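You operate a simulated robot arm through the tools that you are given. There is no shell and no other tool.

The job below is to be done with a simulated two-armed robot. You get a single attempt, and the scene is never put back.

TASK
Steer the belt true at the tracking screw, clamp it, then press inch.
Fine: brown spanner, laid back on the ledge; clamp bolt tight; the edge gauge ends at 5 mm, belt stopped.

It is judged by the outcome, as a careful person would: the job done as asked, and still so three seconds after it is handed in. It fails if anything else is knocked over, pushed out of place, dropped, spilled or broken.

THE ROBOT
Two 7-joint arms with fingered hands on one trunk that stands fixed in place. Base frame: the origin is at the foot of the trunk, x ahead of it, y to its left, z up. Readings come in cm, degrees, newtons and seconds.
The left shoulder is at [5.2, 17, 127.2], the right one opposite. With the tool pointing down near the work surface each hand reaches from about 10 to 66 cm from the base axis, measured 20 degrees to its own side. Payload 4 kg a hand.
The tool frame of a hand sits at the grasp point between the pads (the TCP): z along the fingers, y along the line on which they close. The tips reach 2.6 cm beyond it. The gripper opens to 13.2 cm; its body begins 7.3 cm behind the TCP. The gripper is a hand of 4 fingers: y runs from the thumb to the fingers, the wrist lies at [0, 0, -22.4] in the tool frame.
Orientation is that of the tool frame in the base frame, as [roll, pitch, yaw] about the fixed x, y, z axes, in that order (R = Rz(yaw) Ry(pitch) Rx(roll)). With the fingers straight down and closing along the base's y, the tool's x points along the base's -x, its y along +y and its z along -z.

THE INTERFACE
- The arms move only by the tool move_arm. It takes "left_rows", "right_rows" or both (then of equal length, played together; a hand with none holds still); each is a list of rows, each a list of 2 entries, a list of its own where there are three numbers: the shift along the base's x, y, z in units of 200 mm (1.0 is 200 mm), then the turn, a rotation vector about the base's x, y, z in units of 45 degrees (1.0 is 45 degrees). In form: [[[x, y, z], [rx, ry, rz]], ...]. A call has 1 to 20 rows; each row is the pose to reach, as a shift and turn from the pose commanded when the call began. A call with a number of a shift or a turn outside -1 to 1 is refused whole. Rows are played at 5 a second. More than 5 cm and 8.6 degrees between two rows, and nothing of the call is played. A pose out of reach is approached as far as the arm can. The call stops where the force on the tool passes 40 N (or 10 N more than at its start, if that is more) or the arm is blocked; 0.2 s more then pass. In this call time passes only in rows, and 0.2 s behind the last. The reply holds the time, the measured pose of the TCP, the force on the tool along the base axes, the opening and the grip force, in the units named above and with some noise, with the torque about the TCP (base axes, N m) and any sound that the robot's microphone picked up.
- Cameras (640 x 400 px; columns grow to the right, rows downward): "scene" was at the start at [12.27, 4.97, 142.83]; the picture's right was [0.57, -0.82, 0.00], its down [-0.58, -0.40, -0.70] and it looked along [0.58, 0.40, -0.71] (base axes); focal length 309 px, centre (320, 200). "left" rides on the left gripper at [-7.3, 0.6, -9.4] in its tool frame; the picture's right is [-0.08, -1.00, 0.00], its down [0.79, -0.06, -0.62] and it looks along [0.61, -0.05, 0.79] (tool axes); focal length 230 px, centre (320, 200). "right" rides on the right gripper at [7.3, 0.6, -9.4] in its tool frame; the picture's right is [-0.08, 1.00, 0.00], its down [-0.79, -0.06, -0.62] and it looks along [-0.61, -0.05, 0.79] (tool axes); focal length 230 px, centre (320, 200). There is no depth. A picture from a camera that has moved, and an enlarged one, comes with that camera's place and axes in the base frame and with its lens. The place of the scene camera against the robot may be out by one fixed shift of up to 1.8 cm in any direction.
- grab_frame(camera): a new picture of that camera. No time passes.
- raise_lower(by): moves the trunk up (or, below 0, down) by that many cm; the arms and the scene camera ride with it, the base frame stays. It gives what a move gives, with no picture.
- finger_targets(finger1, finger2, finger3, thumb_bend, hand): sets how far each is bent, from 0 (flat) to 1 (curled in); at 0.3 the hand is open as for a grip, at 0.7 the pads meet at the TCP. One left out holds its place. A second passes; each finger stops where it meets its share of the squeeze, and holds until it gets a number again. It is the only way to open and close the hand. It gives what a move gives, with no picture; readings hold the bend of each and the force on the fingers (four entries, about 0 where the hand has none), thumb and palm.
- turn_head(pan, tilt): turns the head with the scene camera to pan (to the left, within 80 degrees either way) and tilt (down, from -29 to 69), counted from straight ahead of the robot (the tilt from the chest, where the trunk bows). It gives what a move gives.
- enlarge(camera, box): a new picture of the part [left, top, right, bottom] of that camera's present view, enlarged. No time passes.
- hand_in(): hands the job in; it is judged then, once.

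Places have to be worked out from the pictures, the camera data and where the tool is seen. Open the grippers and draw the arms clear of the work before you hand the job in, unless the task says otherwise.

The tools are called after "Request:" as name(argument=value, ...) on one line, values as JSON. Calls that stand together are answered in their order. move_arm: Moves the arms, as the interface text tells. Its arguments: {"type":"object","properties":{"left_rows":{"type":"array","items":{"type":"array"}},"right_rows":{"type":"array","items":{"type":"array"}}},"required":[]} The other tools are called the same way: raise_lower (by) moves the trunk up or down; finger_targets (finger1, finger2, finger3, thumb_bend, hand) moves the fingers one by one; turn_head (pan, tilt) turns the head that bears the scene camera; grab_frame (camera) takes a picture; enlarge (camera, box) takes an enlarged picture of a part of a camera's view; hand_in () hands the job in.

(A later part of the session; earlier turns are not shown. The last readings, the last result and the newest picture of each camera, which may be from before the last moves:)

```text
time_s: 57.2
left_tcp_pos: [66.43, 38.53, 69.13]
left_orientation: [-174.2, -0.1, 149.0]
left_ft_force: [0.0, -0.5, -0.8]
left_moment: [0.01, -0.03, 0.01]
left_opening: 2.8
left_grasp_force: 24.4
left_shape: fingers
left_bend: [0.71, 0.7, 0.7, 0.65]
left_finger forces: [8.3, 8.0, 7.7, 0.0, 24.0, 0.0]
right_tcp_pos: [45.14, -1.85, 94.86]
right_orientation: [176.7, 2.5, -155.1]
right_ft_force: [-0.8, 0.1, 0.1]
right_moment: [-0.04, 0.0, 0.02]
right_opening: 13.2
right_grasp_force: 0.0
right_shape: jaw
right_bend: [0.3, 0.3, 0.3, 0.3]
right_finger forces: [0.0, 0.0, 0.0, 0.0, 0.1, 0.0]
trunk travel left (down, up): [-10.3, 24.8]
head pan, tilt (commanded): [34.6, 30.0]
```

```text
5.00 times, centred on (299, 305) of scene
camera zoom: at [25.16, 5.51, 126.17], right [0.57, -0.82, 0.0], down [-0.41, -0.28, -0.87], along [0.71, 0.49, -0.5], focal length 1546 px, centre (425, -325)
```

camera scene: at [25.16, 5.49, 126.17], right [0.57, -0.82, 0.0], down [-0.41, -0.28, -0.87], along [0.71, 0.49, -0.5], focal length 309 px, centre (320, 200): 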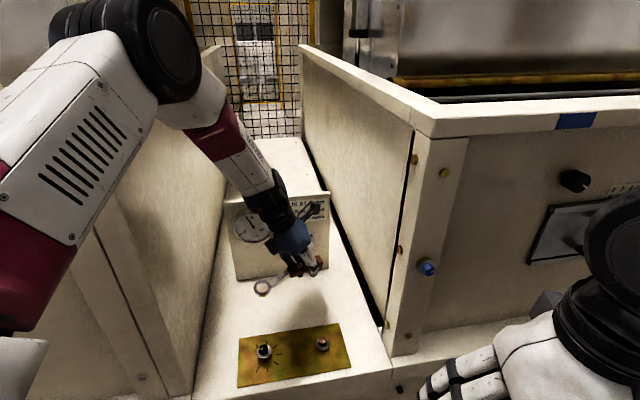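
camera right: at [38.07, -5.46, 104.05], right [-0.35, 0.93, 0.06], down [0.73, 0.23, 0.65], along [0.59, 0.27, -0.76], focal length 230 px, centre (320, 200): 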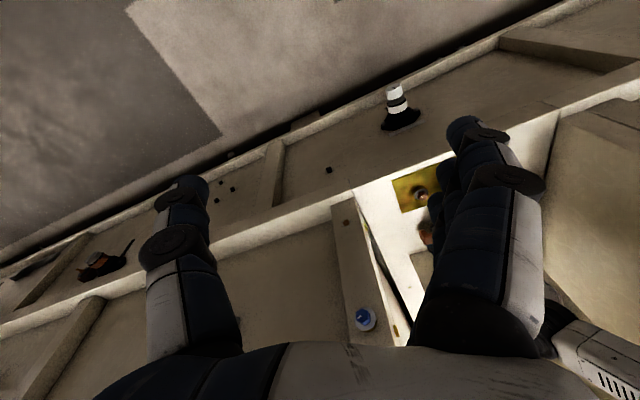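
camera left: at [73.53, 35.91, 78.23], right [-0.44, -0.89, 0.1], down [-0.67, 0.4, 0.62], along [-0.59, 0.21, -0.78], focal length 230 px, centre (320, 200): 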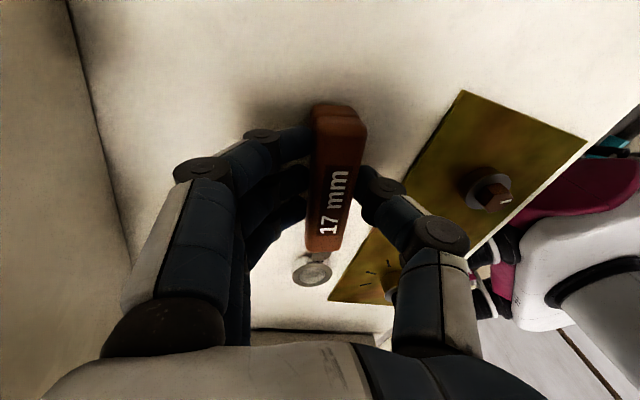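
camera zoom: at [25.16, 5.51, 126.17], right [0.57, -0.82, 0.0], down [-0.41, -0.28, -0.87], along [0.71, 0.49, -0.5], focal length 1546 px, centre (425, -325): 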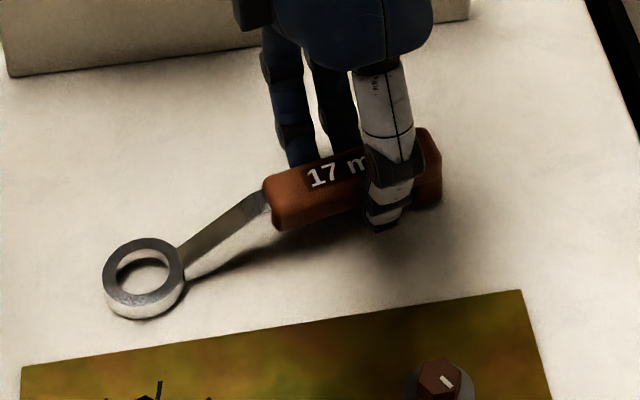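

Firm 24 N grip, evenly shared. I lift and check the spanner's attitude.

Request:
move_arm(left_rows=[[[0, 0, 0.05], [0, 0, 0]], [[0, 0, 0.15], [0, 0, 0]], [[0, 0, 0.28], [0, 0, 0]], [[0, 0, 0.42], [0, 0, 0]], [[0, 0, 0.48], [0, 0, 0]]])

Request:
enlarge(camera="left", box=[264, 240, 360, 300])

Request:
enlarge(camera="scene", box=[235, 225, 363, 305])

```text
time_s: 58.4
left_tcp_pos: [66.45, 38.52, 78.62]
left_orientation: [-174.2, -0.1, 149.0]
left_ft_force: [-0.3, 0.1, -0.1]
left_moment: [0.02, 0.01, 0.0]
left_opening: 2.81
left_grasp_force: 23.9
left_shape: fingers
left_bend: [0.71, 0.7, 0.7, 0.65]
left_finger forces: [8.3, 7.9, 7.6, 0.0, 24.0, 0.1]
right_tcp_pos: [45.09, -1.8, 94.94]
right_orientation: [176.7, 2.5, -155.0]
right_ft_force: [0.9, 0.4, 0.2]
right_moment: [0.0, 0.0, 0.0]
right_opening: 13.2
right_grasp_force: 0.0
right_shape: jaw
right_bend: [0.3, 0.3, 0.3, 0.3]
right_finger forces: [0.0, 0.1, 0.0, 0.1, 0.1, 0.0]
trunk travel left (down, up): [-10.3, 24.8]
head pan, tilt (commanded): [34.6, 30.0]
```

```text
6.67 times, centred on (312, 270) of left
camera zoom: at [73.54, 35.88, 87.84], right [-0.44, -0.89, 0.1], down [-0.67, 0.4, 0.62], along [-0.59, 0.21, -0.78], focal length 1534 px, centre (373, -267)
```

zoom: 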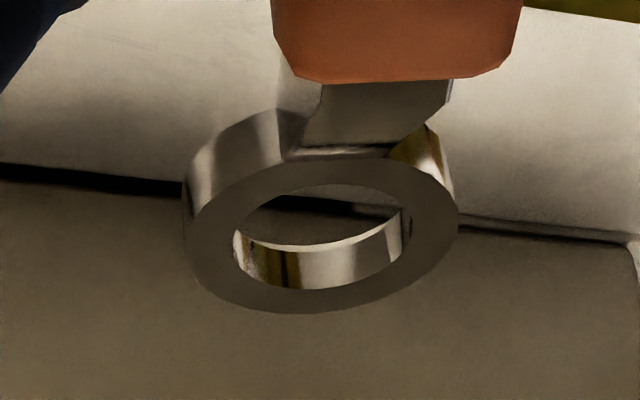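

```text
5.00 times, centred on (299, 265) of scene
camera zoom: at [25.16, 5.5, 126.17], right [0.57, -0.82, 0.0], down [-0.41, -0.28, -0.87], along [0.71, 0.49, -0.5], focal length 1546 px, centre (425, -125)
```

zoom: 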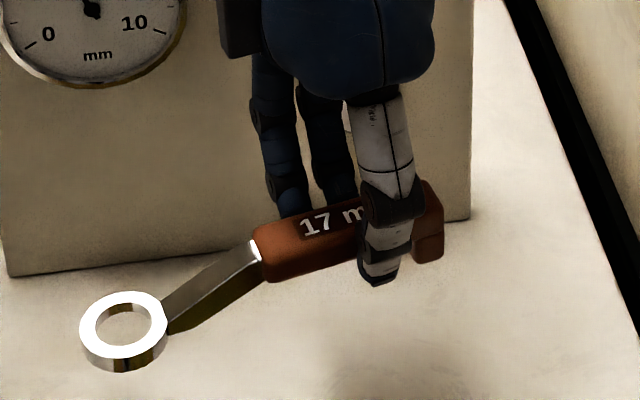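

The spanner is level within about 3° and the ring sits 11.0 cm from the grip. I swing counter-clockwise again towards the bolt in stages.

Request:
move_arm(left_rows=[[[-0.04, -0.005, 0], [0, 0, 0.17]], [[-0.08, -0.01, 0], [0, 0, 0.34]], [[-0.12, -0.015, 0], [0, 0, 0.5]], [[-0.16, -0.02, 0], [0, 0, 0.67]], [[-0.19, -0.025, 0], [0, 0, 0.84]], [[-0.2, -0.025, 0], [0, 0, 1.0]]])

Request:
move_arm(left_rows=[[[-0.01, 0.0, 0], [0, 0, 0.17]], [[-0.02, 0.01, 0], [0, 0, 0.34]], [[-0.03, 0.02, 0], [0, 0, 0.5]], [[-0.035, 0.03, 0], [0, 0, 0.67]], [[-0.035, 0.04, 0], [0, 0, 0.84]], [[-0.035, 0.05, 0], [0, 0, 1.0]]])

Request:
grab_frame(camera="scene")

```text
time_s: 59.8
left_tcp_pos: [62.5, 37.92, 78.67]
left_orientation: [-174.4, -0.1, -165.9]
left_ft_force: [0.3, 0.4, -2.8]
left_moment: [0.02, -0.02, 0.03]
left_opening: 2.83
left_grasp_force: 24.0
left_shape: fingers
left_bend: [0.71, 0.7, 0.7, 0.65]
left_finger forces: [8.2, 7.9, 7.6, 0.1, 23.9, 0.0]
right_tcp_pos: [45.02, -1.79, 95.05]
right_orientation: [176.7, 2.5, -155.1]
right_ft_force: [0.5, 0.4, 0.4]
right_moment: [0.02, -0.01, 0.0]
right_opening: 13.2
right_grasp_force: 0.0
right_shape: jaw
right_bend: [0.3, 0.3, 0.3, 0.3]
right_finger forces: [0.1, 0.0, 0.0, 0.1, 0.0, 0.0]
trunk travel left (down, up): [-10.3, 24.8]
head pan, tilt (commanded): [34.6, 30.0]
```

```text
time_s: 61.2
left_tcp_pos: [61.88, 39.02, 78.54]
left_orientation: [-174.3, 0.0, -120.8]
left_ft_force: [-0.1, -0.6, -1.0]
left_moment: [0.01, 0.01, -0.01]
left_opening: 2.8
left_grasp_force: 23.8
left_shape: fingers
left_bend: [0.71, 0.7, 0.7, 0.65]
left_finger forces: [8.3, 7.9, 7.6, 0.0, 23.8, 0.0]
right_tcp_pos: [45.23, -1.79, 94.91]
right_orientation: [176.7, 2.5, -155.1]
right_ft_force: [0.1, -0.1, -1.3]
right_moment: [0.0, 0.01, -0.05]
right_opening: 13.18
right_grasp_force: 0.0
right_shape: jaw
right_bend: [0.3, 0.3, 0.3, 0.3]
right_finger forces: [0.1, 0.1, 0.1, 0.1, 0.0, 0.0]
trunk travel left (down, up): [-10.3, 24.8]
head pan, tilt (commanded): [34.6, 30.0]
```

```text
taken
camera scene: at [25.16, 5.5, 126.17], right [0.57, -0.82, 0.0], down [-0.41, -0.28, -0.87], along [0.71, 0.49, -0.5], focal length 309 px, centre (320, 200)
```

scene: 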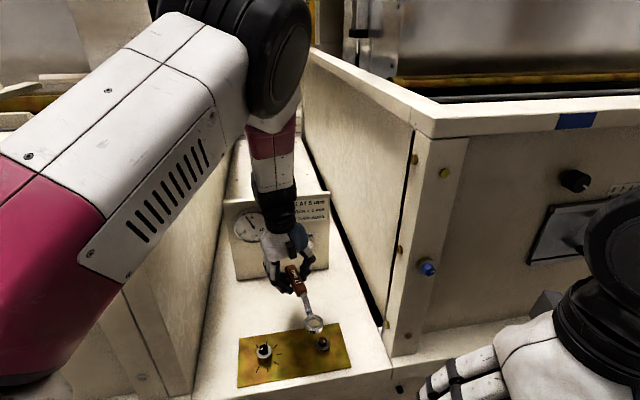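

All good at yaw 239. I finish turning to yaw 257 (matching the bolt's present hex angle), level the remaining 3° of roll, and lower to z 73.5 above the bolt.

Request:
move_arm(left_rows=[[[-0.013, 0.02, 0], [-0.007, -0.03, 0.18]], [[-0.0265, 0.0445, -0.05], [-0.015, -0.065, 0.36]], [[-0.0265, 0.0445, -0.15], [-0.015, -0.065, 0.396]], [[-0.0265, 0.0445, -0.25], [-0.015, -0.065, 0.396]]])

Request:
enlarge(camera="scene", box=[282, 310, 362, 360])

Request:
enlarge(camera="left", box=[270, 220, 366, 300])

```text
time_s: 62.2
left_tcp_pos: [61.31, 39.86, 73.68]
left_orientation: [-171.4, 0.3, -103.1]
left_ft_force: [0.1, -0.2, -0.6]
left_moment: [0.01, 0.02, 0.01]
left_opening: 2.82
left_grasp_force: 24.1
left_shape: fingers
left_bend: [0.71, 0.7, 0.7, 0.65]
left_finger forces: [8.3, 7.9, 7.6, 0.1, 23.9, 0.1]
right_tcp_pos: [45.09, -1.77, 94.9]
right_orientation: [176.8, 2.4, -155.1]
right_ft_force: [-0.3, -0.8, 0.0]
right_moment: [-0.01, 0.01, 0.0]
right_opening: 13.2
right_grasp_force: 0.0
right_shape: jaw
right_bend: [0.3, 0.3, 0.3, 0.3]
right_finger forces: [0.0, 0.1, 0.0, 0.1, 0.0, 0.1]
trunk travel left (down, up): [-10.3, 24.8]
head pan, tilt (commanded): [34.6, 30.0]
```

```text
8.00 times, centred on (322, 335) of scene
camera zoom: at [25.2, 5.52, 126.15], right [0.57, -0.82, 0.0], down [-0.41, -0.28, -0.87], along [0.71, 0.49, -0.5], focal length 2473 px, centre (304, -880)
```

zoom: 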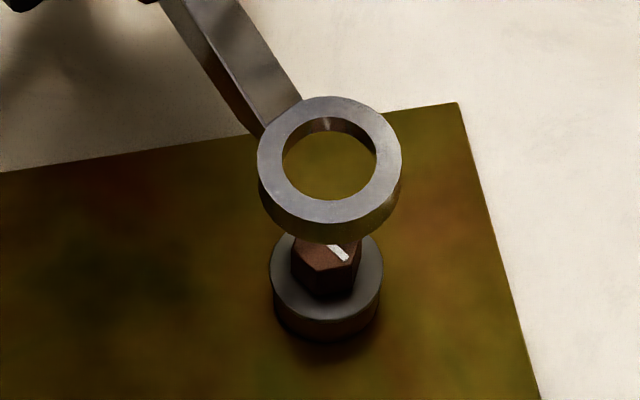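

```text
5.00 times, centred on (318, 260) of left
camera zoom: at [61.03, 47.31, 82.79], right [0.98, -0.15, 0.15], down [-0.21, -0.76, 0.61], along [0.02, -0.63, -0.77], focal length 1150 px, centre (330, -100)
```

zoom: 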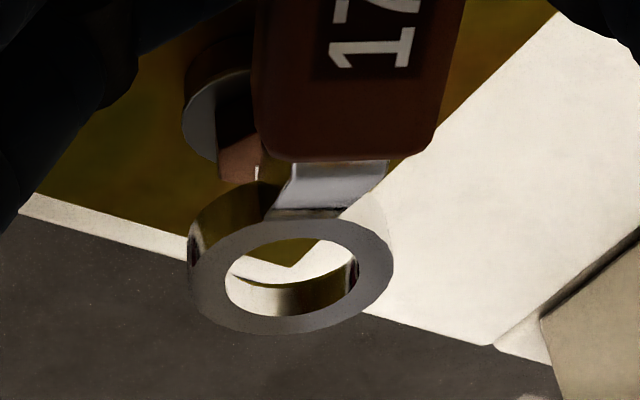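

The ring is laterally centred on the bolt in both views and the depth matches too. I lower to z about 71.3.

Request:
move_arm(left_rows=[[[0, 0, -0.06], [0, 0, 0]], [[0, 0, -0.12], [0, 0, 0]]])

Request:
enlarge(camera="scene", box=[302, 325, 350, 355])

Request:
enlarge(camera="left", box=[270, 220, 366, 300])

```text
time_s: 62.8
left_tcp_pos: [61.23, 39.89, 71.31]
left_orientation: [-171.5, 0.4, -103.3]
left_ft_force: [0.0, 0.2, -1.0]
left_moment: [0.01, -0.05, -0.01]
left_opening: 2.79
left_grasp_force: 23.8
left_shape: fingers
left_bend: [0.71, 0.7, 0.7, 0.65]
left_finger forces: [8.2, 7.9, 7.6, 0.0, 23.7, 0.0]
right_tcp_pos: [45.2, -1.7, 94.93]
right_orientation: [176.7, 2.3, -155.1]
right_ft_force: [0.3, 0.9, 0.0]
right_moment: [-0.01, -0.03, 0.03]
right_opening: 13.18
right_grasp_force: 0.1
right_shape: jaw
right_bend: [0.3, 0.3, 0.3, 0.3]
right_finger forces: [0.0, 0.0, 0.0, 0.0, 0.1, 0.0]
trunk travel left (down, up): [-10.3, 24.8]
head pan, tilt (commanded): [34.6, 30.0]
```

```text
13.33 times, centred on (326, 340) of scene
camera zoom: at [25.17, 5.52, 126.16], right [0.57, -0.82, 0.0], down [-0.41, -0.28, -0.87], along [0.71, 0.49, -0.5], focal length 4121 px, centre (240, -1667)
```

zoom: 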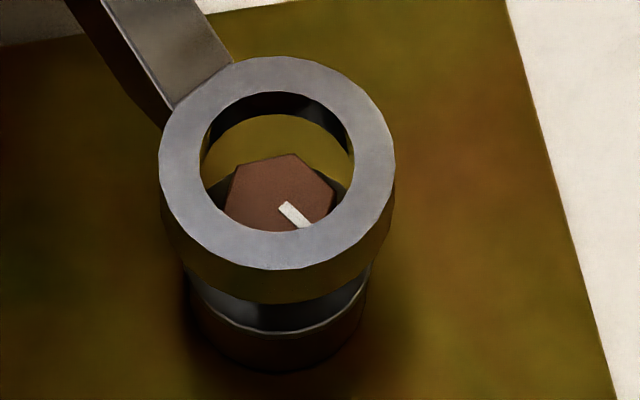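

```text
5.00 times, centred on (318, 260) of left
camera zoom: at [60.98, 47.36, 80.46], right [0.98, -0.15, 0.15], down [-0.21, -0.76, 0.61], along [0.02, -0.63, -0.78], focal length 1150 px, centre (330, -100)
```

zoom: 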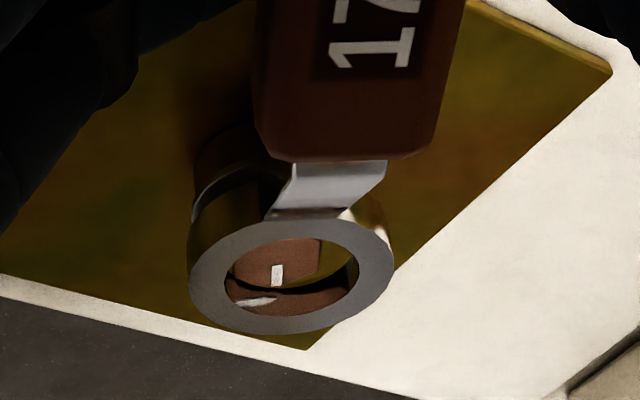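

The ring is about 0.5–1 cm above seating, with the left view suggesting the bolt is slightly to −x. I nudge −0.08 cm in x, lower 0.35 cm and check again.

Request:
move_arm(left_rows=[[[-0.004, -0.002, -0.0175], [0, 0, 0]]])

Request:
enlarge(camera="scene", box=[302, 325, 350, 355])

Request:
enlarge(camera="left", box=[280, 250, 344, 290])

```text
time_s: 63.2
left_tcp_pos: [61.1, 39.71, 70.9]
left_orientation: [-171.4, 0.4, -103.0]
left_ft_force: [1.0, 1.4, 0.8]
left_moment: [0.03, -0.01, 0.01]
left_opening: 2.77
left_grasp_force: 24.8
left_shape: fingers
left_bend: [0.71, 0.7, 0.7, 0.65]
left_finger forces: [8.4, 8.1, 7.9, 0.1, 24.3, 0.0]
right_tcp_pos: [45.1, -1.81, 94.96]
right_orientation: [176.8, 2.5, -155.1]
right_ft_force: [-0.2, -0.6, -0.6]
right_moment: [0.02, 0.0, -0.01]
right_opening: 13.19
right_grasp_force: 0.0
right_shape: jaw
right_bend: [0.3, 0.3, 0.3, 0.3]
right_finger forces: [0.0, 0.0, 0.0, 0.1, 0.0, 0.1]
trunk travel left (down, up): [-10.3, 24.8]
head pan, tilt (commanded): [34.6, 30.0]
```

```text
13.33 times, centred on (326, 340) of scene
camera zoom: at [25.1, 5.49, 126.19], right [0.57, -0.82, 0.0], down [-0.41, -0.28, -0.87], along [0.71, 0.49, -0.5], focal length 4121 px, centre (240, -1667)
```

zoom: 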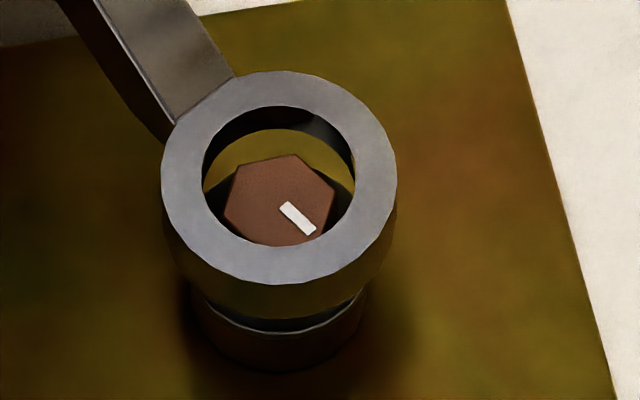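

```text
10.00 times, centred on (312, 270) of left
camera zoom: at [60.89, 47.29, 80.19], right [0.98, -0.15, 0.15], down [-0.21, -0.76, 0.61], along [0.02, -0.63, -0.78], focal length 2301 px, centre (400, -500)
```

zoom: 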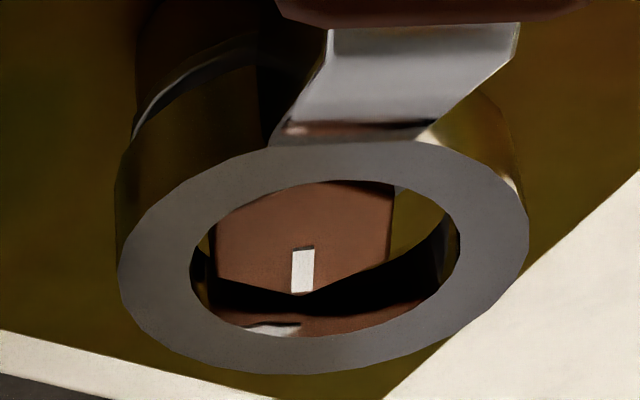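

The left view shows the hex sitting left of the hole centre; both views agree on a shift of about (−0.15, −0.1) cm. I apply it at this height and read the forces.

Request:
move_arm(left_rows=[[[-0.0075, -0.005, 0.0], [0, 0, 0]]])

Request:
enlarge(camera="scene", box=[302, 325, 350, 355])

Request:
enlarge(camera="left", box=[280, 250, 344, 290])

```text
time_s: 63.6
left_tcp_pos: [61.07, 39.8, 71.04]
left_orientation: [-171.2, 0.6, -103.1]
left_ft_force: [4.1, 6.1, 3.3]
left_moment: [0.09, -0.14, 0.03]
left_opening: 2.78
left_grasp_force: 23.7
left_shape: fingers
left_bend: [0.71, 0.71, 0.7, 0.65]
left_finger forces: [7.7, 7.4, 7.2, 0.0, 24.8, 0.1]
right_tcp_pos: [45.13, -1.71, 94.99]
right_orientation: [176.7, 2.5, -155.1]
right_ft_force: [-0.3, 0.6, 0.2]
right_moment: [0.02, 0.01, 0.0]
right_opening: 13.17
right_grasp_force: 0.1
right_shape: jaw
right_bend: [0.3, 0.3, 0.3, 0.3]
right_finger forces: [0.0, 0.0, 0.0, 0.0, 0.1, 0.1]
trunk travel left (down, up): [-10.3, 24.8]
head pan, tilt (commanded): [34.6, 30.0]
```

```text
13.33 times, centred on (326, 340) of scene
camera zoom: at [25.14, 5.53, 126.18], right [0.57, -0.82, 0.0], down [-0.41, -0.28, -0.87], along [0.71, 0.49, -0.5], focal length 4121 px, centre (240, -1667)
```

zoom: 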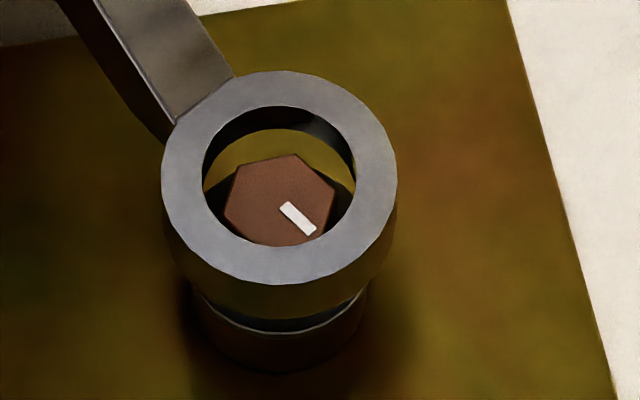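

```text
10.00 times, centred on (312, 270) of left
camera zoom: at [60.82, 47.26, 80.17], right [0.98, -0.15, 0.15], down [-0.21, -0.76, 0.61], along [0.02, -0.63, -0.78], focal length 2301 px, centre (400, -500)
```

zoom: 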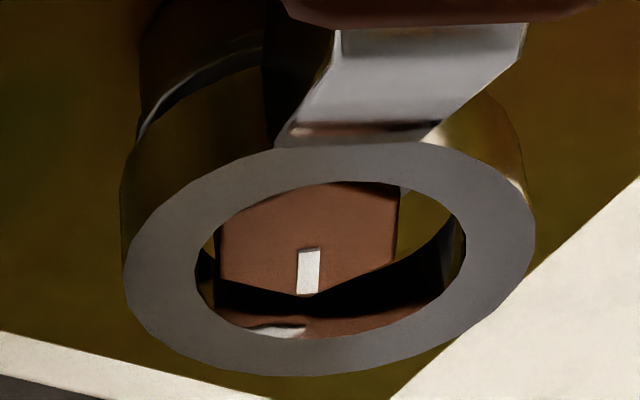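

The ring resisted that shift, so it is already captured on the hex; the true centre is back where it was. I undo the shift and turn clockwise 20° with only light down pressure.

Request:
move_arm(left_rows=[[[0.0426, -0.003, 0.0], [0, 0, -0.0889]], [[0.0796, -0.0136, 0.0], [0, 0, -0.1778]], [[0.1157, -0.0267, 0.0], [0, 0, -0.2667]], [[0.1508, -0.0423, 0.0], [0, 0, -0.3556]], [[0.1848, -0.0604, 0.0], [0, 0, -0.4444]]])

Request:
enlarge(camera="scene", box=[302, 325, 350, 355])

Request:
enlarge(camera="left", box=[280, 250, 344, 290])

```text
time_s: 64.8
left_tcp_pos: [64.28, 38.76, 71.13]
left_orientation: [-171.5, 0.3, -123.3]
left_ft_force: [-24.2, 20.0, 13.8]
left_moment: [0.73, 0.78, 0.48]
left_opening: 3.01
left_grasp_force: 32.2
left_shape: fingers
left_bend: [0.71, 0.71, 0.7, 0.67]
left_finger forces: [18.7, 16.0, 12.9, 0.0, 17.0, 0.0]
right_tcp_pos: [44.76, -1.85, 95.14]
right_orientation: [176.9, 2.7, -155.2]
right_ft_force: [-0.1, 0.2, 0.7]
right_moment: [-0.03, 0.01, 0.0]
right_opening: 13.17
right_grasp_force: 0.0
right_shape: jaw
right_bend: [0.3, 0.3, 0.3, 0.3]
right_finger forces: [0.0, 0.0, 0.0, 0.0, 0.0, 0.2]
trunk travel left (down, up): [-10.3, 24.8]
head pan, tilt (commanded): [34.6, 30.0]
```

```text
13.33 times, centred on (326, 340) of scene
camera zoom: at [24.82, 5.57, 126.25], right [0.57, -0.82, 0.0], down [-0.41, -0.28, -0.87], along [0.71, 0.49, -0.5], focal length 4121 px, centre (240, -1667)
```

zoom: 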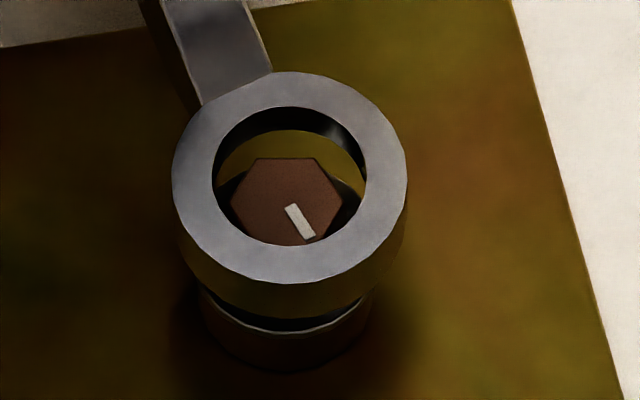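

```text
10.00 times, centred on (312, 270) of left
camera zoom: at [66.65, 45.76, 80.16], right [0.87, -0.48, 0.15], down [-0.46, -0.64, 0.61], along [-0.2, -0.6, -0.78], focal length 2301 px, centre (400, -500)
```

zoom: 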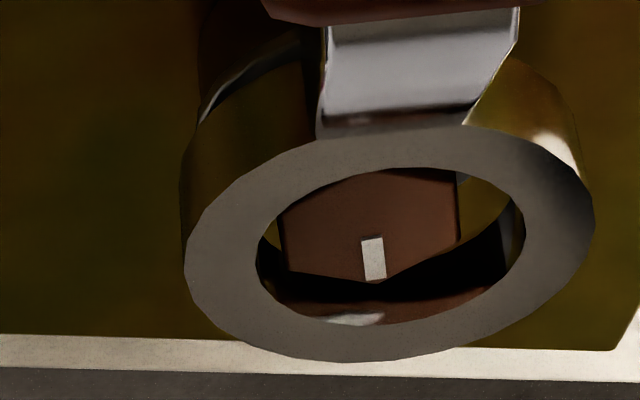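

The torque has jumped to nearly 4 N·m (about 31 N at the handle) and the bolt has turned about 74° in all, so it is coming tight. I push 2° further to see whether it still yields, relieving the upward load slightly.

Request:
move_arm(left_rows=[[[0.0165, -0.0099, 0.004], [0, 0, -0.0444]]])

Request:
enlarge(camera="scene", box=[302, 325, 350, 355])

Request:
enlarge(camera="left", box=[240, 90, 400, 310])

```text
time_s: 65.2
left_tcp_pos: [64.5, 38.45, 71.15]
left_orientation: [-171.6, 0.3, -125.0]
left_ft_force: [-35.8, 19.2, 15.0]
left_moment: [0.86, 1.11, 0.5]
left_opening: 3.1
left_grasp_force: 34.2
left_shape: fingers
left_bend: [0.71, 0.7, 0.7, 0.67]
left_finger forces: [21.7, 18.4, 14.8, 0.0, 13.8, 0.0]
right_tcp_pos: [44.73, -1.74, 95.14]
right_orientation: [176.8, 2.5, -155.1]
right_ft_force: [-0.3, 0.2, -0.4]
right_moment: [-0.02, 0.04, 0.0]
right_opening: 13.2
right_grasp_force: 0.1
right_shape: jaw
right_bend: [0.3, 0.3, 0.3, 0.3]
right_finger forces: [0.1, 0.0, 0.0, 0.0, 0.1, 0.0]
trunk travel left (down, up): [-10.3, 24.8]
head pan, tilt (commanded): [34.6, 30.0]
```

```text
13.33 times, centred on (326, 340) of scene
camera zoom: at [24.74, 5.57, 126.25], right [0.57, -0.82, 0.0], down [-0.41, -0.28, -0.87], along [0.71, 0.49, -0.5], focal length 4121 px, centre (240, -1667)
```

zoom: 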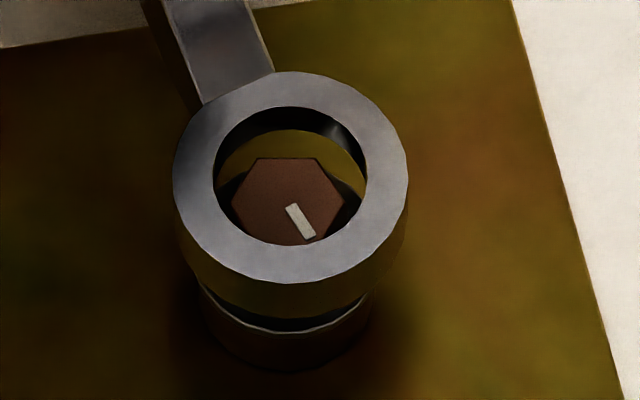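

```text
1.82 times, centred on (320, 200) of left
camera zoom: at [67.17, 45.46, 80.24], right [0.85, -0.5, 0.15], down [-0.48, -0.63, 0.61], along [-0.22, -0.59, -0.78], focal length 418 px, centre (320, 200)
```

zoom: 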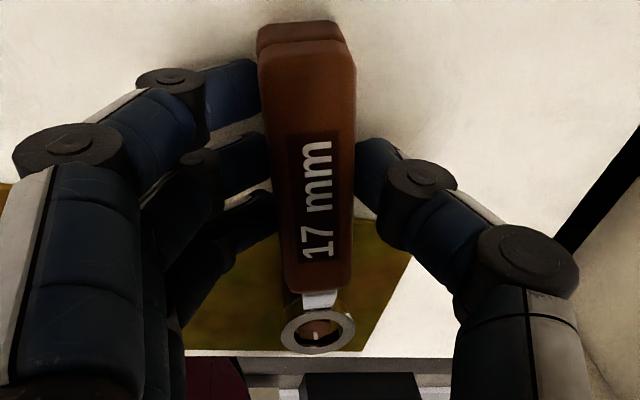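

The mark did not move and the resisting force rose to about 40 N (nearly 5 N·m): the clamp bolt is tight. I back off the load gently, without turning the bolt back.

Request:
move_arm(left_rows=[[[-0.02, 0.0115, 0.0], [0, 0, 0.02]]])

Request:
enlarge(camera="scene", box=[302, 325, 350, 355])

```text
time_s: 65.6
left_tcp_pos: [64.52, 38.48, 71.14]
left_orientation: [-171.4, 0.5, -124.2]
left_ft_force: [-24.2, 13.1, 9.8]
left_moment: [0.66, 0.83, 0.37]
left_opening: 3.06
left_grasp_force: 31.2
left_shape: fingers
left_bend: [0.71, 0.7, 0.7, 0.67]
left_finger forces: [17.5, 14.9, 12.6, 0.0, 17.4, 0.0]
right_tcp_pos: [44.91, -1.82, 95.05]
right_orientation: [176.7, 2.6, -155.2]
right_ft_force: [0.1, -0.2, -0.1]
right_moment: [-0.02, 0.0, 0.02]
right_opening: 13.18
right_grasp_force: 0.0
right_shape: jaw
right_bend: [0.3, 0.3, 0.3, 0.3]
right_finger forces: [0.0, 0.1, 0.0, 0.0, 0.0, 0.1]
trunk travel left (down, up): [-10.3, 24.8]
head pan, tilt (commanded): [34.6, 30.0]
```

```text
13.33 times, centred on (326, 340) of scene
camera zoom: at [24.88, 5.54, 126.22], right [0.57, -0.82, 0.0], down [-0.41, -0.28, -0.87], along [0.71, 0.49, -0.5], focal length 4121 px, centre (240, -1667)
```

zoom: 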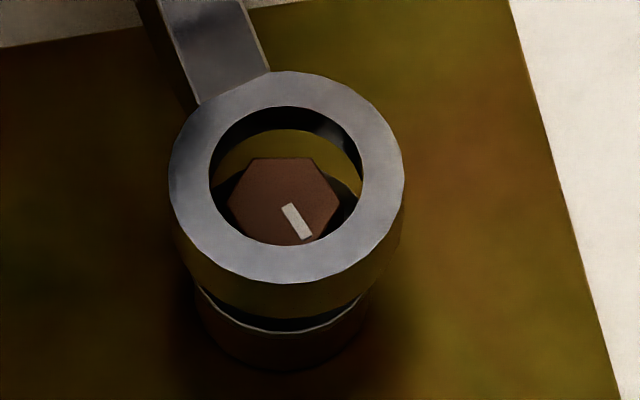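

The load dropped to about 27 N and the bolt stayed put. I back off further in the same direction.

Request:
move_arm(left_rows=[[[-0.017, 0.0095, 0.0], [0, 0, 0.015]], [[-0.033, 0.0185, 0.0], [0, 0, 0.03]]])

Request:
enlarge(camera="scene", box=[302, 325, 350, 355])

```text
time_s: 66.2
left_tcp_pos: [64.09, 38.8, 71.09]
left_orientation: [-171.2, 0.4, -122.9]
left_ft_force: [-8.2, 2.2, 4.6]
left_moment: [0.3, 0.31, 0.24]
left_opening: 2.99
left_grasp_force: 27.1
left_shape: fingers
left_bend: [0.71, 0.7, 0.7, 0.67]
left_finger forces: [13.4, 10.6, 7.9, 0.0, 22.9, 0.1]
right_tcp_pos: [45.02, -1.86, 95.01]
right_orientation: [176.7, 2.6, -155.1]
right_ft_force: [-0.1, -0.5, 0.4]
right_moment: [0.0, 0.0, 0.02]
right_opening: 13.18
right_grasp_force: 0.1
right_shape: jaw
right_bend: [0.3, 0.3, 0.3, 0.3]
right_finger forces: [0.1, 0.0, 0.1, 0.0, 0.0, 0.0]
trunk travel left (down, up): [-10.3, 24.8]
head pan, tilt (commanded): [34.6, 30.0]
```

```text
13.33 times, centred on (326, 340) of scene
camera zoom: at [25.06, 5.5, 126.18], right [0.57, -0.82, 0.0], down [-0.41, -0.28, -0.87], along [0.71, 0.49, -0.5], focal length 4121 px, centre (240, -1667)
```

zoom: 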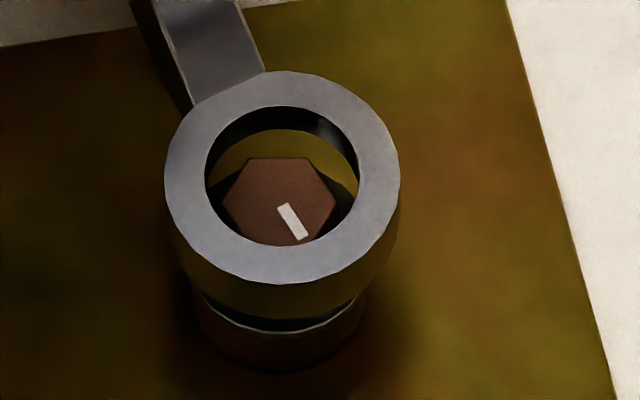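

Only about 8 N of side load remains and the bolt mark is unchanged. I relieve the last bit and lift straight up slowly.

Request:
move_arm(left_rows=[[[-0.012, 0.006, 0.0], [0, 0, 0.01]], [[-0.014, 0.007, 0.015], [0, 0, 0.01]], [[-0.014, 0.007, 0.04], [0, 0, 0.01]], [[-0.014, 0.007, 0.07], [0, 0, 0.01]], [[-0.014, 0.007, 0.11], [0, 0, 0.01]]])

Request:
enlarge(camera="scene", box=[242, 310, 370, 390])

Request:
grab_frame(camera="left")

```text
time_s: 67.4
left_tcp_pos: [63.67, 39.0, 73.16]
left_orientation: [-171.3, 0.3, -122.5]
left_ft_force: [0.0, -0.4, -1.3]
left_moment: [0.05, -0.02, 0.01]
left_opening: 2.95
left_grasp_force: 25.3
left_shape: fingers
left_bend: [0.71, 0.7, 0.7, 0.66]
left_finger forces: [9.3, 7.8, 7.5, 0.0, 24.7, 0.0]
right_tcp_pos: [45.03, -1.73, 94.89]
right_orientation: [176.7, 2.5, -155.1]
right_ft_force: [-0.3, -0.9, 0.7]
right_moment: [-0.02, 0.02, -0.03]
right_opening: 13.2
right_grasp_force: 0.0
right_shape: jaw
right_bend: [0.3, 0.3, 0.3, 0.3]
right_finger forces: [0.0, 0.0, 0.0, 0.0, 0.0, 0.1]
trunk travel left (down, up): [-10.3, 24.8]
head pan, tilt (commanded): [34.6, 30.0]
```

```text
5.00 times, centred on (306, 350) of scene
camera zoom: at [25.14, 5.5, 126.18], right [0.57, -0.82, 0.0], down [-0.41, -0.28, -0.87], along [0.71, 0.49, -0.5], focal length 1546 px, centre (390, -550)
```

zoom: 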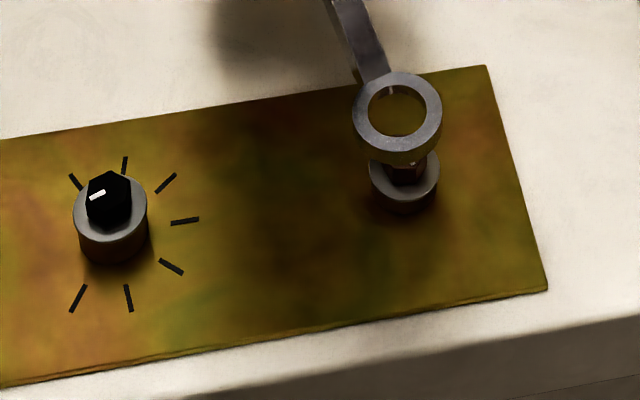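

```text
taken
camera left: at [65.97, 46.11, 82.38], right [0.87, -0.46, 0.15], down [-0.45, -0.65, 0.61], along [-0.19, -0.6, -0.77], focal length 230 px, centre (320, 200)
```

left: 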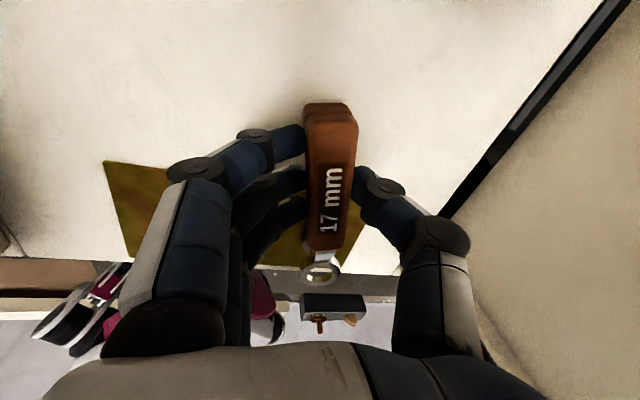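

The ring is off, the spanner is still level and well held, and the screw mark looks unchanged. I verify both marks at full zoom, then carry the spanner back.

Request:
move_arm(left_rows=[[[0, 0, 0.12], [0, 0, 0]], [[0, 0, 0.25], [0, 0, -0.08]], [[0.0, -0.01, 0.28], [0, 0, -0.26]], [[0.0, -0.02, 0.28], [0, 0, -0.44]], [[0.0, -0.03, 0.28], [0, 0, -0.62]], [[0.0, -0.04, 0.28], [0, 0, -0.8]], [[0.0, -0.05, 0.28], [0, 0, -0.98]]])

Request:
enlarge(camera="scene", box=[250, 338, 282, 358])

Request:
enlarge(camera="scene", box=[307, 332, 339, 352])

Request:
enlarge(camera="scene", box=[225, 195, 289, 235])

```text
time_s: 69.0
left_tcp_pos: [63.74, 38.05, 78.78]
left_orientation: [-171.4, 0.3, -166.7]
left_ft_force: [0.6, 0.3, -1.5]
left_moment: [0.01, -0.02, -0.01]
left_opening: 2.96
left_grasp_force: 24.6
left_shape: fingers
left_bend: [0.71, 0.7, 0.7, 0.66]
left_finger forces: [9.2, 7.7, 7.6, 0.0, 24.6, 0.0]
right_tcp_pos: [45.01, -1.76, 94.97]
right_orientation: [176.7, 2.5, -155.0]
right_ft_force: [-0.1, 0.3, 0.5]
right_moment: [0.0, -0.03, -0.01]
right_opening: 13.2
right_grasp_force: 0.0
right_shape: jaw
right_bend: [0.3, 0.3, 0.3, 0.3]
right_finger forces: [0.1, 0.0, 0.1, 0.0, 0.0, 0.0]
trunk travel left (down, up): [-10.3, 24.8]
head pan, tilt (commanded): [34.6, 30.0]
```

```text
16.00 times, centred on (266, 348) of scene
camera zoom: at [25.16, 5.51, 126.17], right [0.57, -0.82, 0.0], down [-0.41, -0.28, -0.87], along [0.71, 0.49, -0.5], focal length 4946 px, centre (1184, -2168)
```

zoom: 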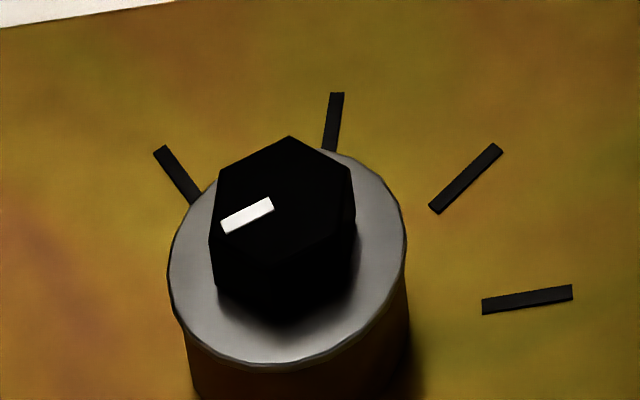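

```text
16.00 times, centred on (323, 342) of scene
camera zoom: at [25.16, 5.51, 126.17], right [0.57, -0.82, 0.0], down [-0.41, -0.28, -0.87], along [0.71, 0.49, -0.5], focal length 4946 px, centre (272, -2072)
```

zoom: 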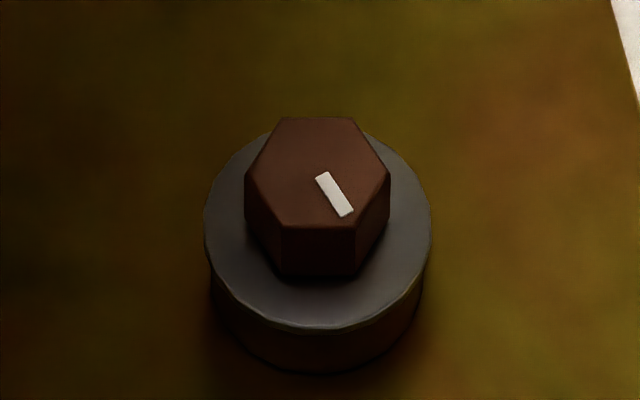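

```text
10.00 times, centred on (257, 215) of scene
camera zoom: at [25.16, 5.51, 126.17], right [0.57, -0.82, 0.0], down [-0.41, -0.28, -0.87], along [0.71, 0.49, -0.5], focal length 3091 px, centre (950, 50)
```

zoom: 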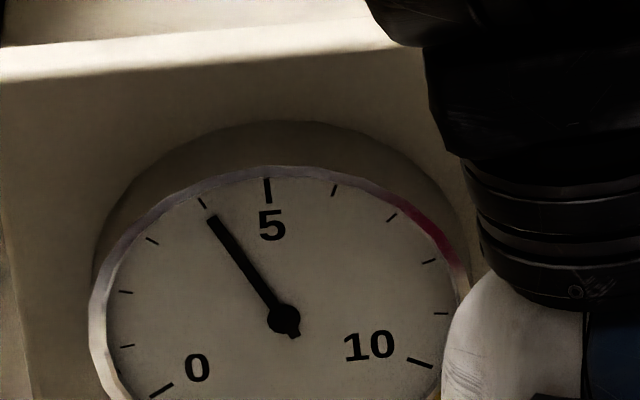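

Screw mark is still at 155°, the bolt has turned about 77° and is tight. I bring the spanner back over its resting place on the ledge.

Request:
move_arm(left_rows=[[[0.025, 0.0, 0], [0, 0, -0.17]], [[0.05, 0.005, 0], [0, 0, -0.34]], [[0.075, 0.01, 0], [0, 0, -0.51]], [[0.1, 0.015, 0], [0, 0, -0.68]], [[0.12, 0.02, 0], [0, 0, -0.85]], [[0.138, 0.025, 0], [0, 0, -0.99]]])

Request:
move_arm(left_rows=[[[0, 0, -0.12], [0, 0, 0]], [[0, 0, -0.24], [0, 0, 0]], [[0, 0, -0.36], [0, 0, 0]], [[0, 0, -0.42], [0, 0, 0]]])

Request:
enlarge(camera="scene", box=[235, 265, 363, 345])

Request:
grab_frame(camera="left")

```text
time_s: 70.4
left_tcp_pos: [66.47, 38.58, 78.67]
left_orientation: [-171.4, 0.3, 148.7]
left_ft_force: [0.4, 0.3, -0.3]
left_moment: [0.02, -0.03, 0.03]
left_opening: 2.97
left_grasp_force: 24.8
left_shape: fingers
left_bend: [0.71, 0.7, 0.7, 0.66]
left_finger forces: [9.3, 7.8, 7.5, 0.0, 24.5, 0.1]
right_tcp_pos: [45.11, -1.79, 94.98]
right_orientation: [176.6, 2.5, -155.1]
right_ft_force: [0.7, 0.0, -0.4]
right_moment: [0.02, 0.02, 0.03]
right_opening: 13.2
right_grasp_force: 0.2
right_shape: jaw
right_bend: [0.3, 0.3, 0.3, 0.3]
right_finger forces: [0.0, 0.0, 0.0, 0.0, 0.0, 0.0]
trunk travel left (down, up): [-10.3, 24.8]
head pan, tilt (commanded): [34.6, 30.0]
```

```text
time_s: 71.4
left_tcp_pos: [66.45, 38.64, 70.27]
left_orientation: [-171.5, 0.4, 148.9]
left_ft_force: [0.0, 0.0, -0.9]
left_moment: [0.0, -0.05, 0.01]
left_opening: 2.94
left_grasp_force: 24.2
left_shape: fingers
left_bend: [0.71, 0.7, 0.7, 0.66]
left_finger forces: [9.3, 7.8, 7.6, 0.0, 24.6, 0.1]
right_tcp_pos: [45.16, -1.73, 94.95]
right_orientation: [176.7, 2.4, -155.1]
right_ft_force: [0.0, 0.6, -0.5]
right_moment: [-0.02, 0.04, -0.01]
right_opening: 13.2
right_grasp_force: 0.0
right_shape: jaw
right_bend: [0.3, 0.3, 0.3, 0.3]
right_finger forces: [0.0, 0.0, 0.0, 0.0, 0.0, 0.0]
trunk travel left (down, up): [-10.3, 24.8]
head pan, tilt (commanded): [34.6, 30.0]
```

```text
5.00 times, centred on (299, 305) of scene
camera zoom: at [25.16, 5.51, 126.17], right [0.57, -0.82, 0.0], down [-0.41, -0.28, -0.87], along [0.71, 0.49, -0.5], focal length 1546 px, centre (425, -325)
```

zoom: 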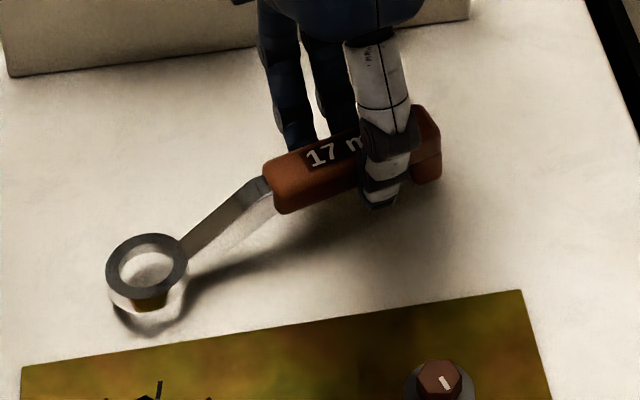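

```text
taken
camera left: at [73.7, 36.44, 79.42], right [-0.44, -0.88, 0.15], down [-0.66, 0.43, 0.61], along [-0.61, 0.17, -0.78], focal length 230 px, centre (320, 200)
```

left: 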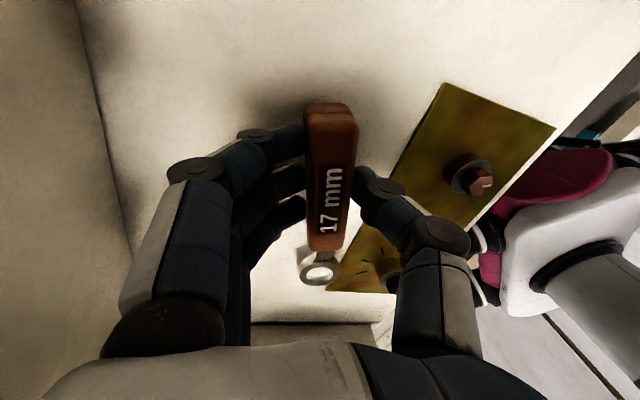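

The ring is just under 1 cm above the ledge. I lower in small steps until it touches.

Request:
move_arm(left_rows=[[[0, 0, -0.02], [0, 0, 0]], [[0, 0, -0.04], [0, 0, 0]]])

Request:
enlarge(camera="scene", box=[235, 265, 363, 345])

```text
time_s: 72.0
left_tcp_pos: [66.4, 38.57, 69.55]
left_orientation: [-171.4, 0.3, 148.9]
left_ft_force: [-0.3, -0.7, -1.0]
left_moment: [-0.01, -0.03, -0.01]
left_opening: 2.96
left_grasp_force: 24.6
left_shape: fingers
left_bend: [0.71, 0.7, 0.7, 0.66]
left_finger forces: [9.3, 7.9, 7.5, 0.0, 24.7, 0.0]
right_tcp_pos: [45.14, -1.75, 94.93]
right_orientation: [176.7, 2.6, -155.1]
right_ft_force: [-1.3, 0.2, 0.3]
right_moment: [0.0, 0.01, 0.03]
right_opening: 13.19
right_grasp_force: 0.0
right_shape: jaw
right_bend: [0.3, 0.3, 0.3, 0.3]
right_finger forces: [0.0, 0.1, 0.1, 0.0, 0.0, 0.1]
trunk travel left (down, up): [-10.3, 24.8]
head pan, tilt (commanded): [34.6, 30.0]
```

```text
5.00 times, centred on (299, 305) of scene
camera zoom: at [25.16, 5.51, 126.17], right [0.57, -0.82, 0.0], down [-0.41, -0.28, -0.87], along [0.71, 0.49, -0.5], focal length 1546 px, centre (425, -325)
```

zoom: 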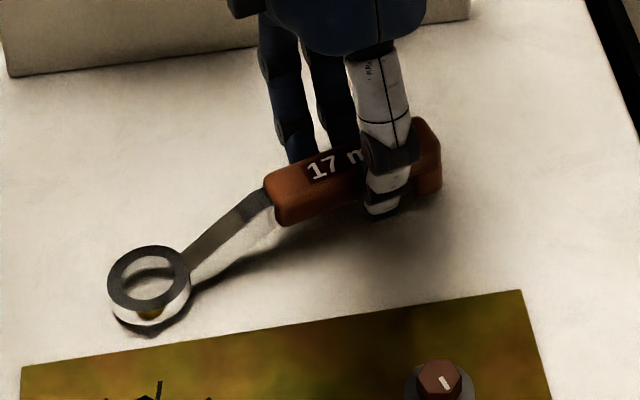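

Nearly down with no contact force yet; I go another 0.3 cm.

Request:
move_arm(left_rows=[[[0, 0, -0.014], [0, 0, 0]]])

Request:
enlarge(camera="scene", box=[235, 265, 363, 345])

```text
time_s: 72.4
left_tcp_pos: [66.55, 38.39, 69.27]
left_orientation: [-171.4, 0.3, 148.9]
left_ft_force: [-0.2, 0.8, -1.8]
left_moment: [0.0, -0.01, 0.0]
left_opening: 2.97
left_grasp_force: 24.5
left_shape: fingers
left_bend: [0.71, 0.7, 0.7, 0.66]
left_finger forces: [9.4, 7.8, 7.6, 0.0, 24.5, 0.0]
right_tcp_pos: [45.06, -1.85, 94.96]
right_orientation: [176.8, 2.4, -155.1]
right_ft_force: [-0.5, -0.1, 0.3]
right_moment: [-0.01, -0.01, -0.01]
right_opening: 13.2
right_grasp_force: 0.1
right_shape: jaw
right_bend: [0.3, 0.3, 0.3, 0.3]
right_finger forces: [0.0, 0.1, 0.0, 0.1, 0.0, 0.1]
trunk travel left (down, up): [-10.3, 24.8]
head pan, tilt (commanded): [34.6, 30.0]
```

```text
5.00 times, centred on (299, 305) of scene
camera zoom: at [25.17, 5.51, 126.16], right [0.57, -0.82, 0.0], down [-0.41, -0.28, -0.87], along [0.71, 0.49, -0.5], focal length 1546 px, centre (425, -325)
```

zoom: 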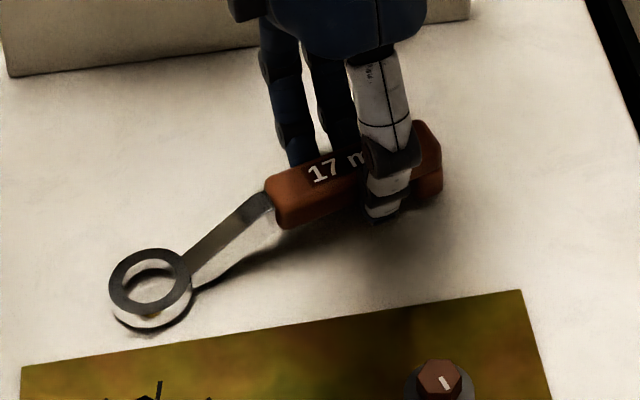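

Another 0.2 cm should set it down.

Request:
move_arm(left_rows=[[[0, 0, -0.011], [0, 0, 0]]])

Request:
enlarge(camera="scene", box=[251, 305, 299, 335])

```text
time_s: 72.8
left_tcp_pos: [66.45, 38.58, 69.0]
left_orientation: [-171.4, 0.4, 148.8]
left_ft_force: [-0.5, 0.3, -1.4]
left_moment: [-0.01, 0.02, -0.01]
left_opening: 2.96
left_grasp_force: 24.3
left_shape: fingers
left_bend: [0.71, 0.7, 0.7, 0.66]
left_finger forces: [9.2, 7.9, 7.6, 0.0, 24.7, 0.0]
right_tcp_pos: [45.16, -1.82, 94.93]
right_orientation: [176.7, 2.5, -155.1]
right_ft_force: [1.0, -0.9, 0.7]
right_moment: [0.01, -0.01, 0.01]
right_opening: 13.19
right_grasp_force: 0.1
right_shape: jaw
right_bend: [0.3, 0.3, 0.3, 0.3]
right_finger forces: [0.0, 0.1, 0.0, 0.0, 0.0, 0.0]
trunk travel left (down, up): [-10.3, 24.8]
head pan, tilt (commanded): [34.6, 30.0]
```

```text
13.33 times, centred on (275, 320) of scene
camera zoom: at [25.17, 5.51, 126.16], right [0.57, -0.82, 0.0], down [-0.41, -0.28, -0.87], along [0.71, 0.49, -0.5], focal length 4121 px, centre (920, -1400)
```

zoom: 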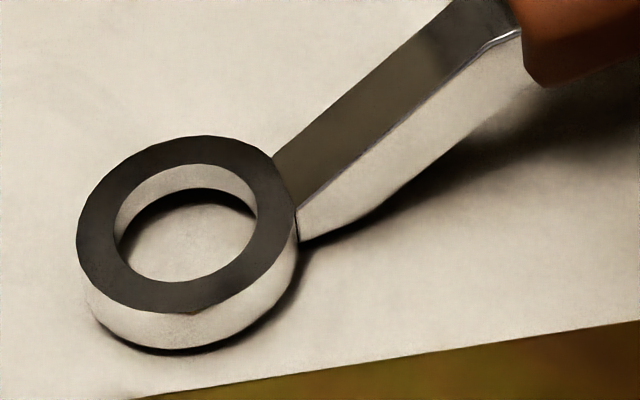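

The ring is a hair above the ledge, clear of the plate. I open the fingers slightly to set it down.

Request:
finger_targets(hand="left", finger1=0.68, finger2=0.68, finger3=0.68, thumb_bend=0.63)

Request:
finger_targets(hand="left", finger1=0.66, finger2=0.66, finger3=0.66, thumb_bend=0.6)

Request:
enlarge(camera="scene", box=[235, 265, 363, 345])

```text
time_s: 73.8
left_tcp_pos: [66.45, 38.48, 69.08]
left_orientation: [-171.4, 0.3, 148.8]
left_ft_force: [0.5, 0.4, 0.0]
left_moment: [-0.02, -0.02, 0.02]
left_opening: 3.18
left_grasp_force: 3.8
left_shape: fingers
left_bend: [0.65, 0.66, 0.66, 0.62]
left_finger forces: [1.7, 1.3, 1.0, 0.1, 3.7, 0.0]
right_tcp_pos: [45.16, -1.67, 94.84]
right_orientation: [176.7, 2.5, -155.0]
right_ft_force: [0.2, 0.0, 0.0]
right_moment: [-0.04, 0.03, -0.01]
right_opening: 13.17
right_grasp_force: 0.1
right_shape: jaw
right_bend: [0.3, 0.3, 0.3, 0.3]
right_finger forces: [0.0, 0.0, 0.0, 0.1, 0.1, 0.0]
trunk travel left (down, up): [-10.3, 24.8]
head pan, tilt (commanded): [34.6, 30.0]
```

```text
time_s: 74.8
left_tcp_pos: [66.43, 38.54, 69.08]
left_orientation: [-171.4, 0.4, 149.0]
left_ft_force: [-0.2, 0.3, 0.0]
left_moment: [0.0, 0.0, 0.01]
left_opening: 3.31
left_grasp_force: 1.0
left_shape: fingers
left_bend: [0.65, 0.66, 0.66, 0.6]
left_finger forces: [0.5, 0.4, 0.3, 0.1, 0.8, 0.0]
right_tcp_pos: [45.04, -1.73, 94.87]
right_orientation: [176.7, 2.4, -155.1]
right_ft_force: [1.0, -0.2, 0.0]
right_moment: [-0.02, 0.0, -0.02]
right_opening: 13.19
right_grasp_force: 0.0
right_shape: jaw
right_bend: [0.3, 0.3, 0.3, 0.3]
right_finger forces: [0.0, 0.0, 0.1, 0.1, 0.0, 0.0]
trunk travel left (down, up): [-10.3, 24.8]
head pan, tilt (commanded): [34.6, 30.0]
```

```text
5.00 times, centred on (299, 305) of scene
camera zoom: at [25.15, 5.5, 126.17], right [0.57, -0.82, 0.0], down [-0.41, -0.28, -0.87], along [0.71, 0.49, -0.5], focal length 1546 px, centre (425, -325)
```

zoom: 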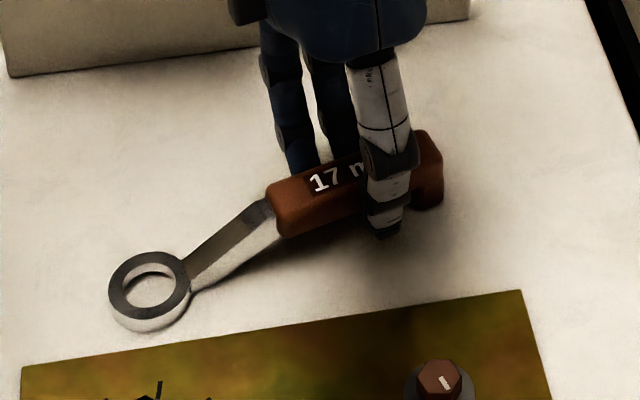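

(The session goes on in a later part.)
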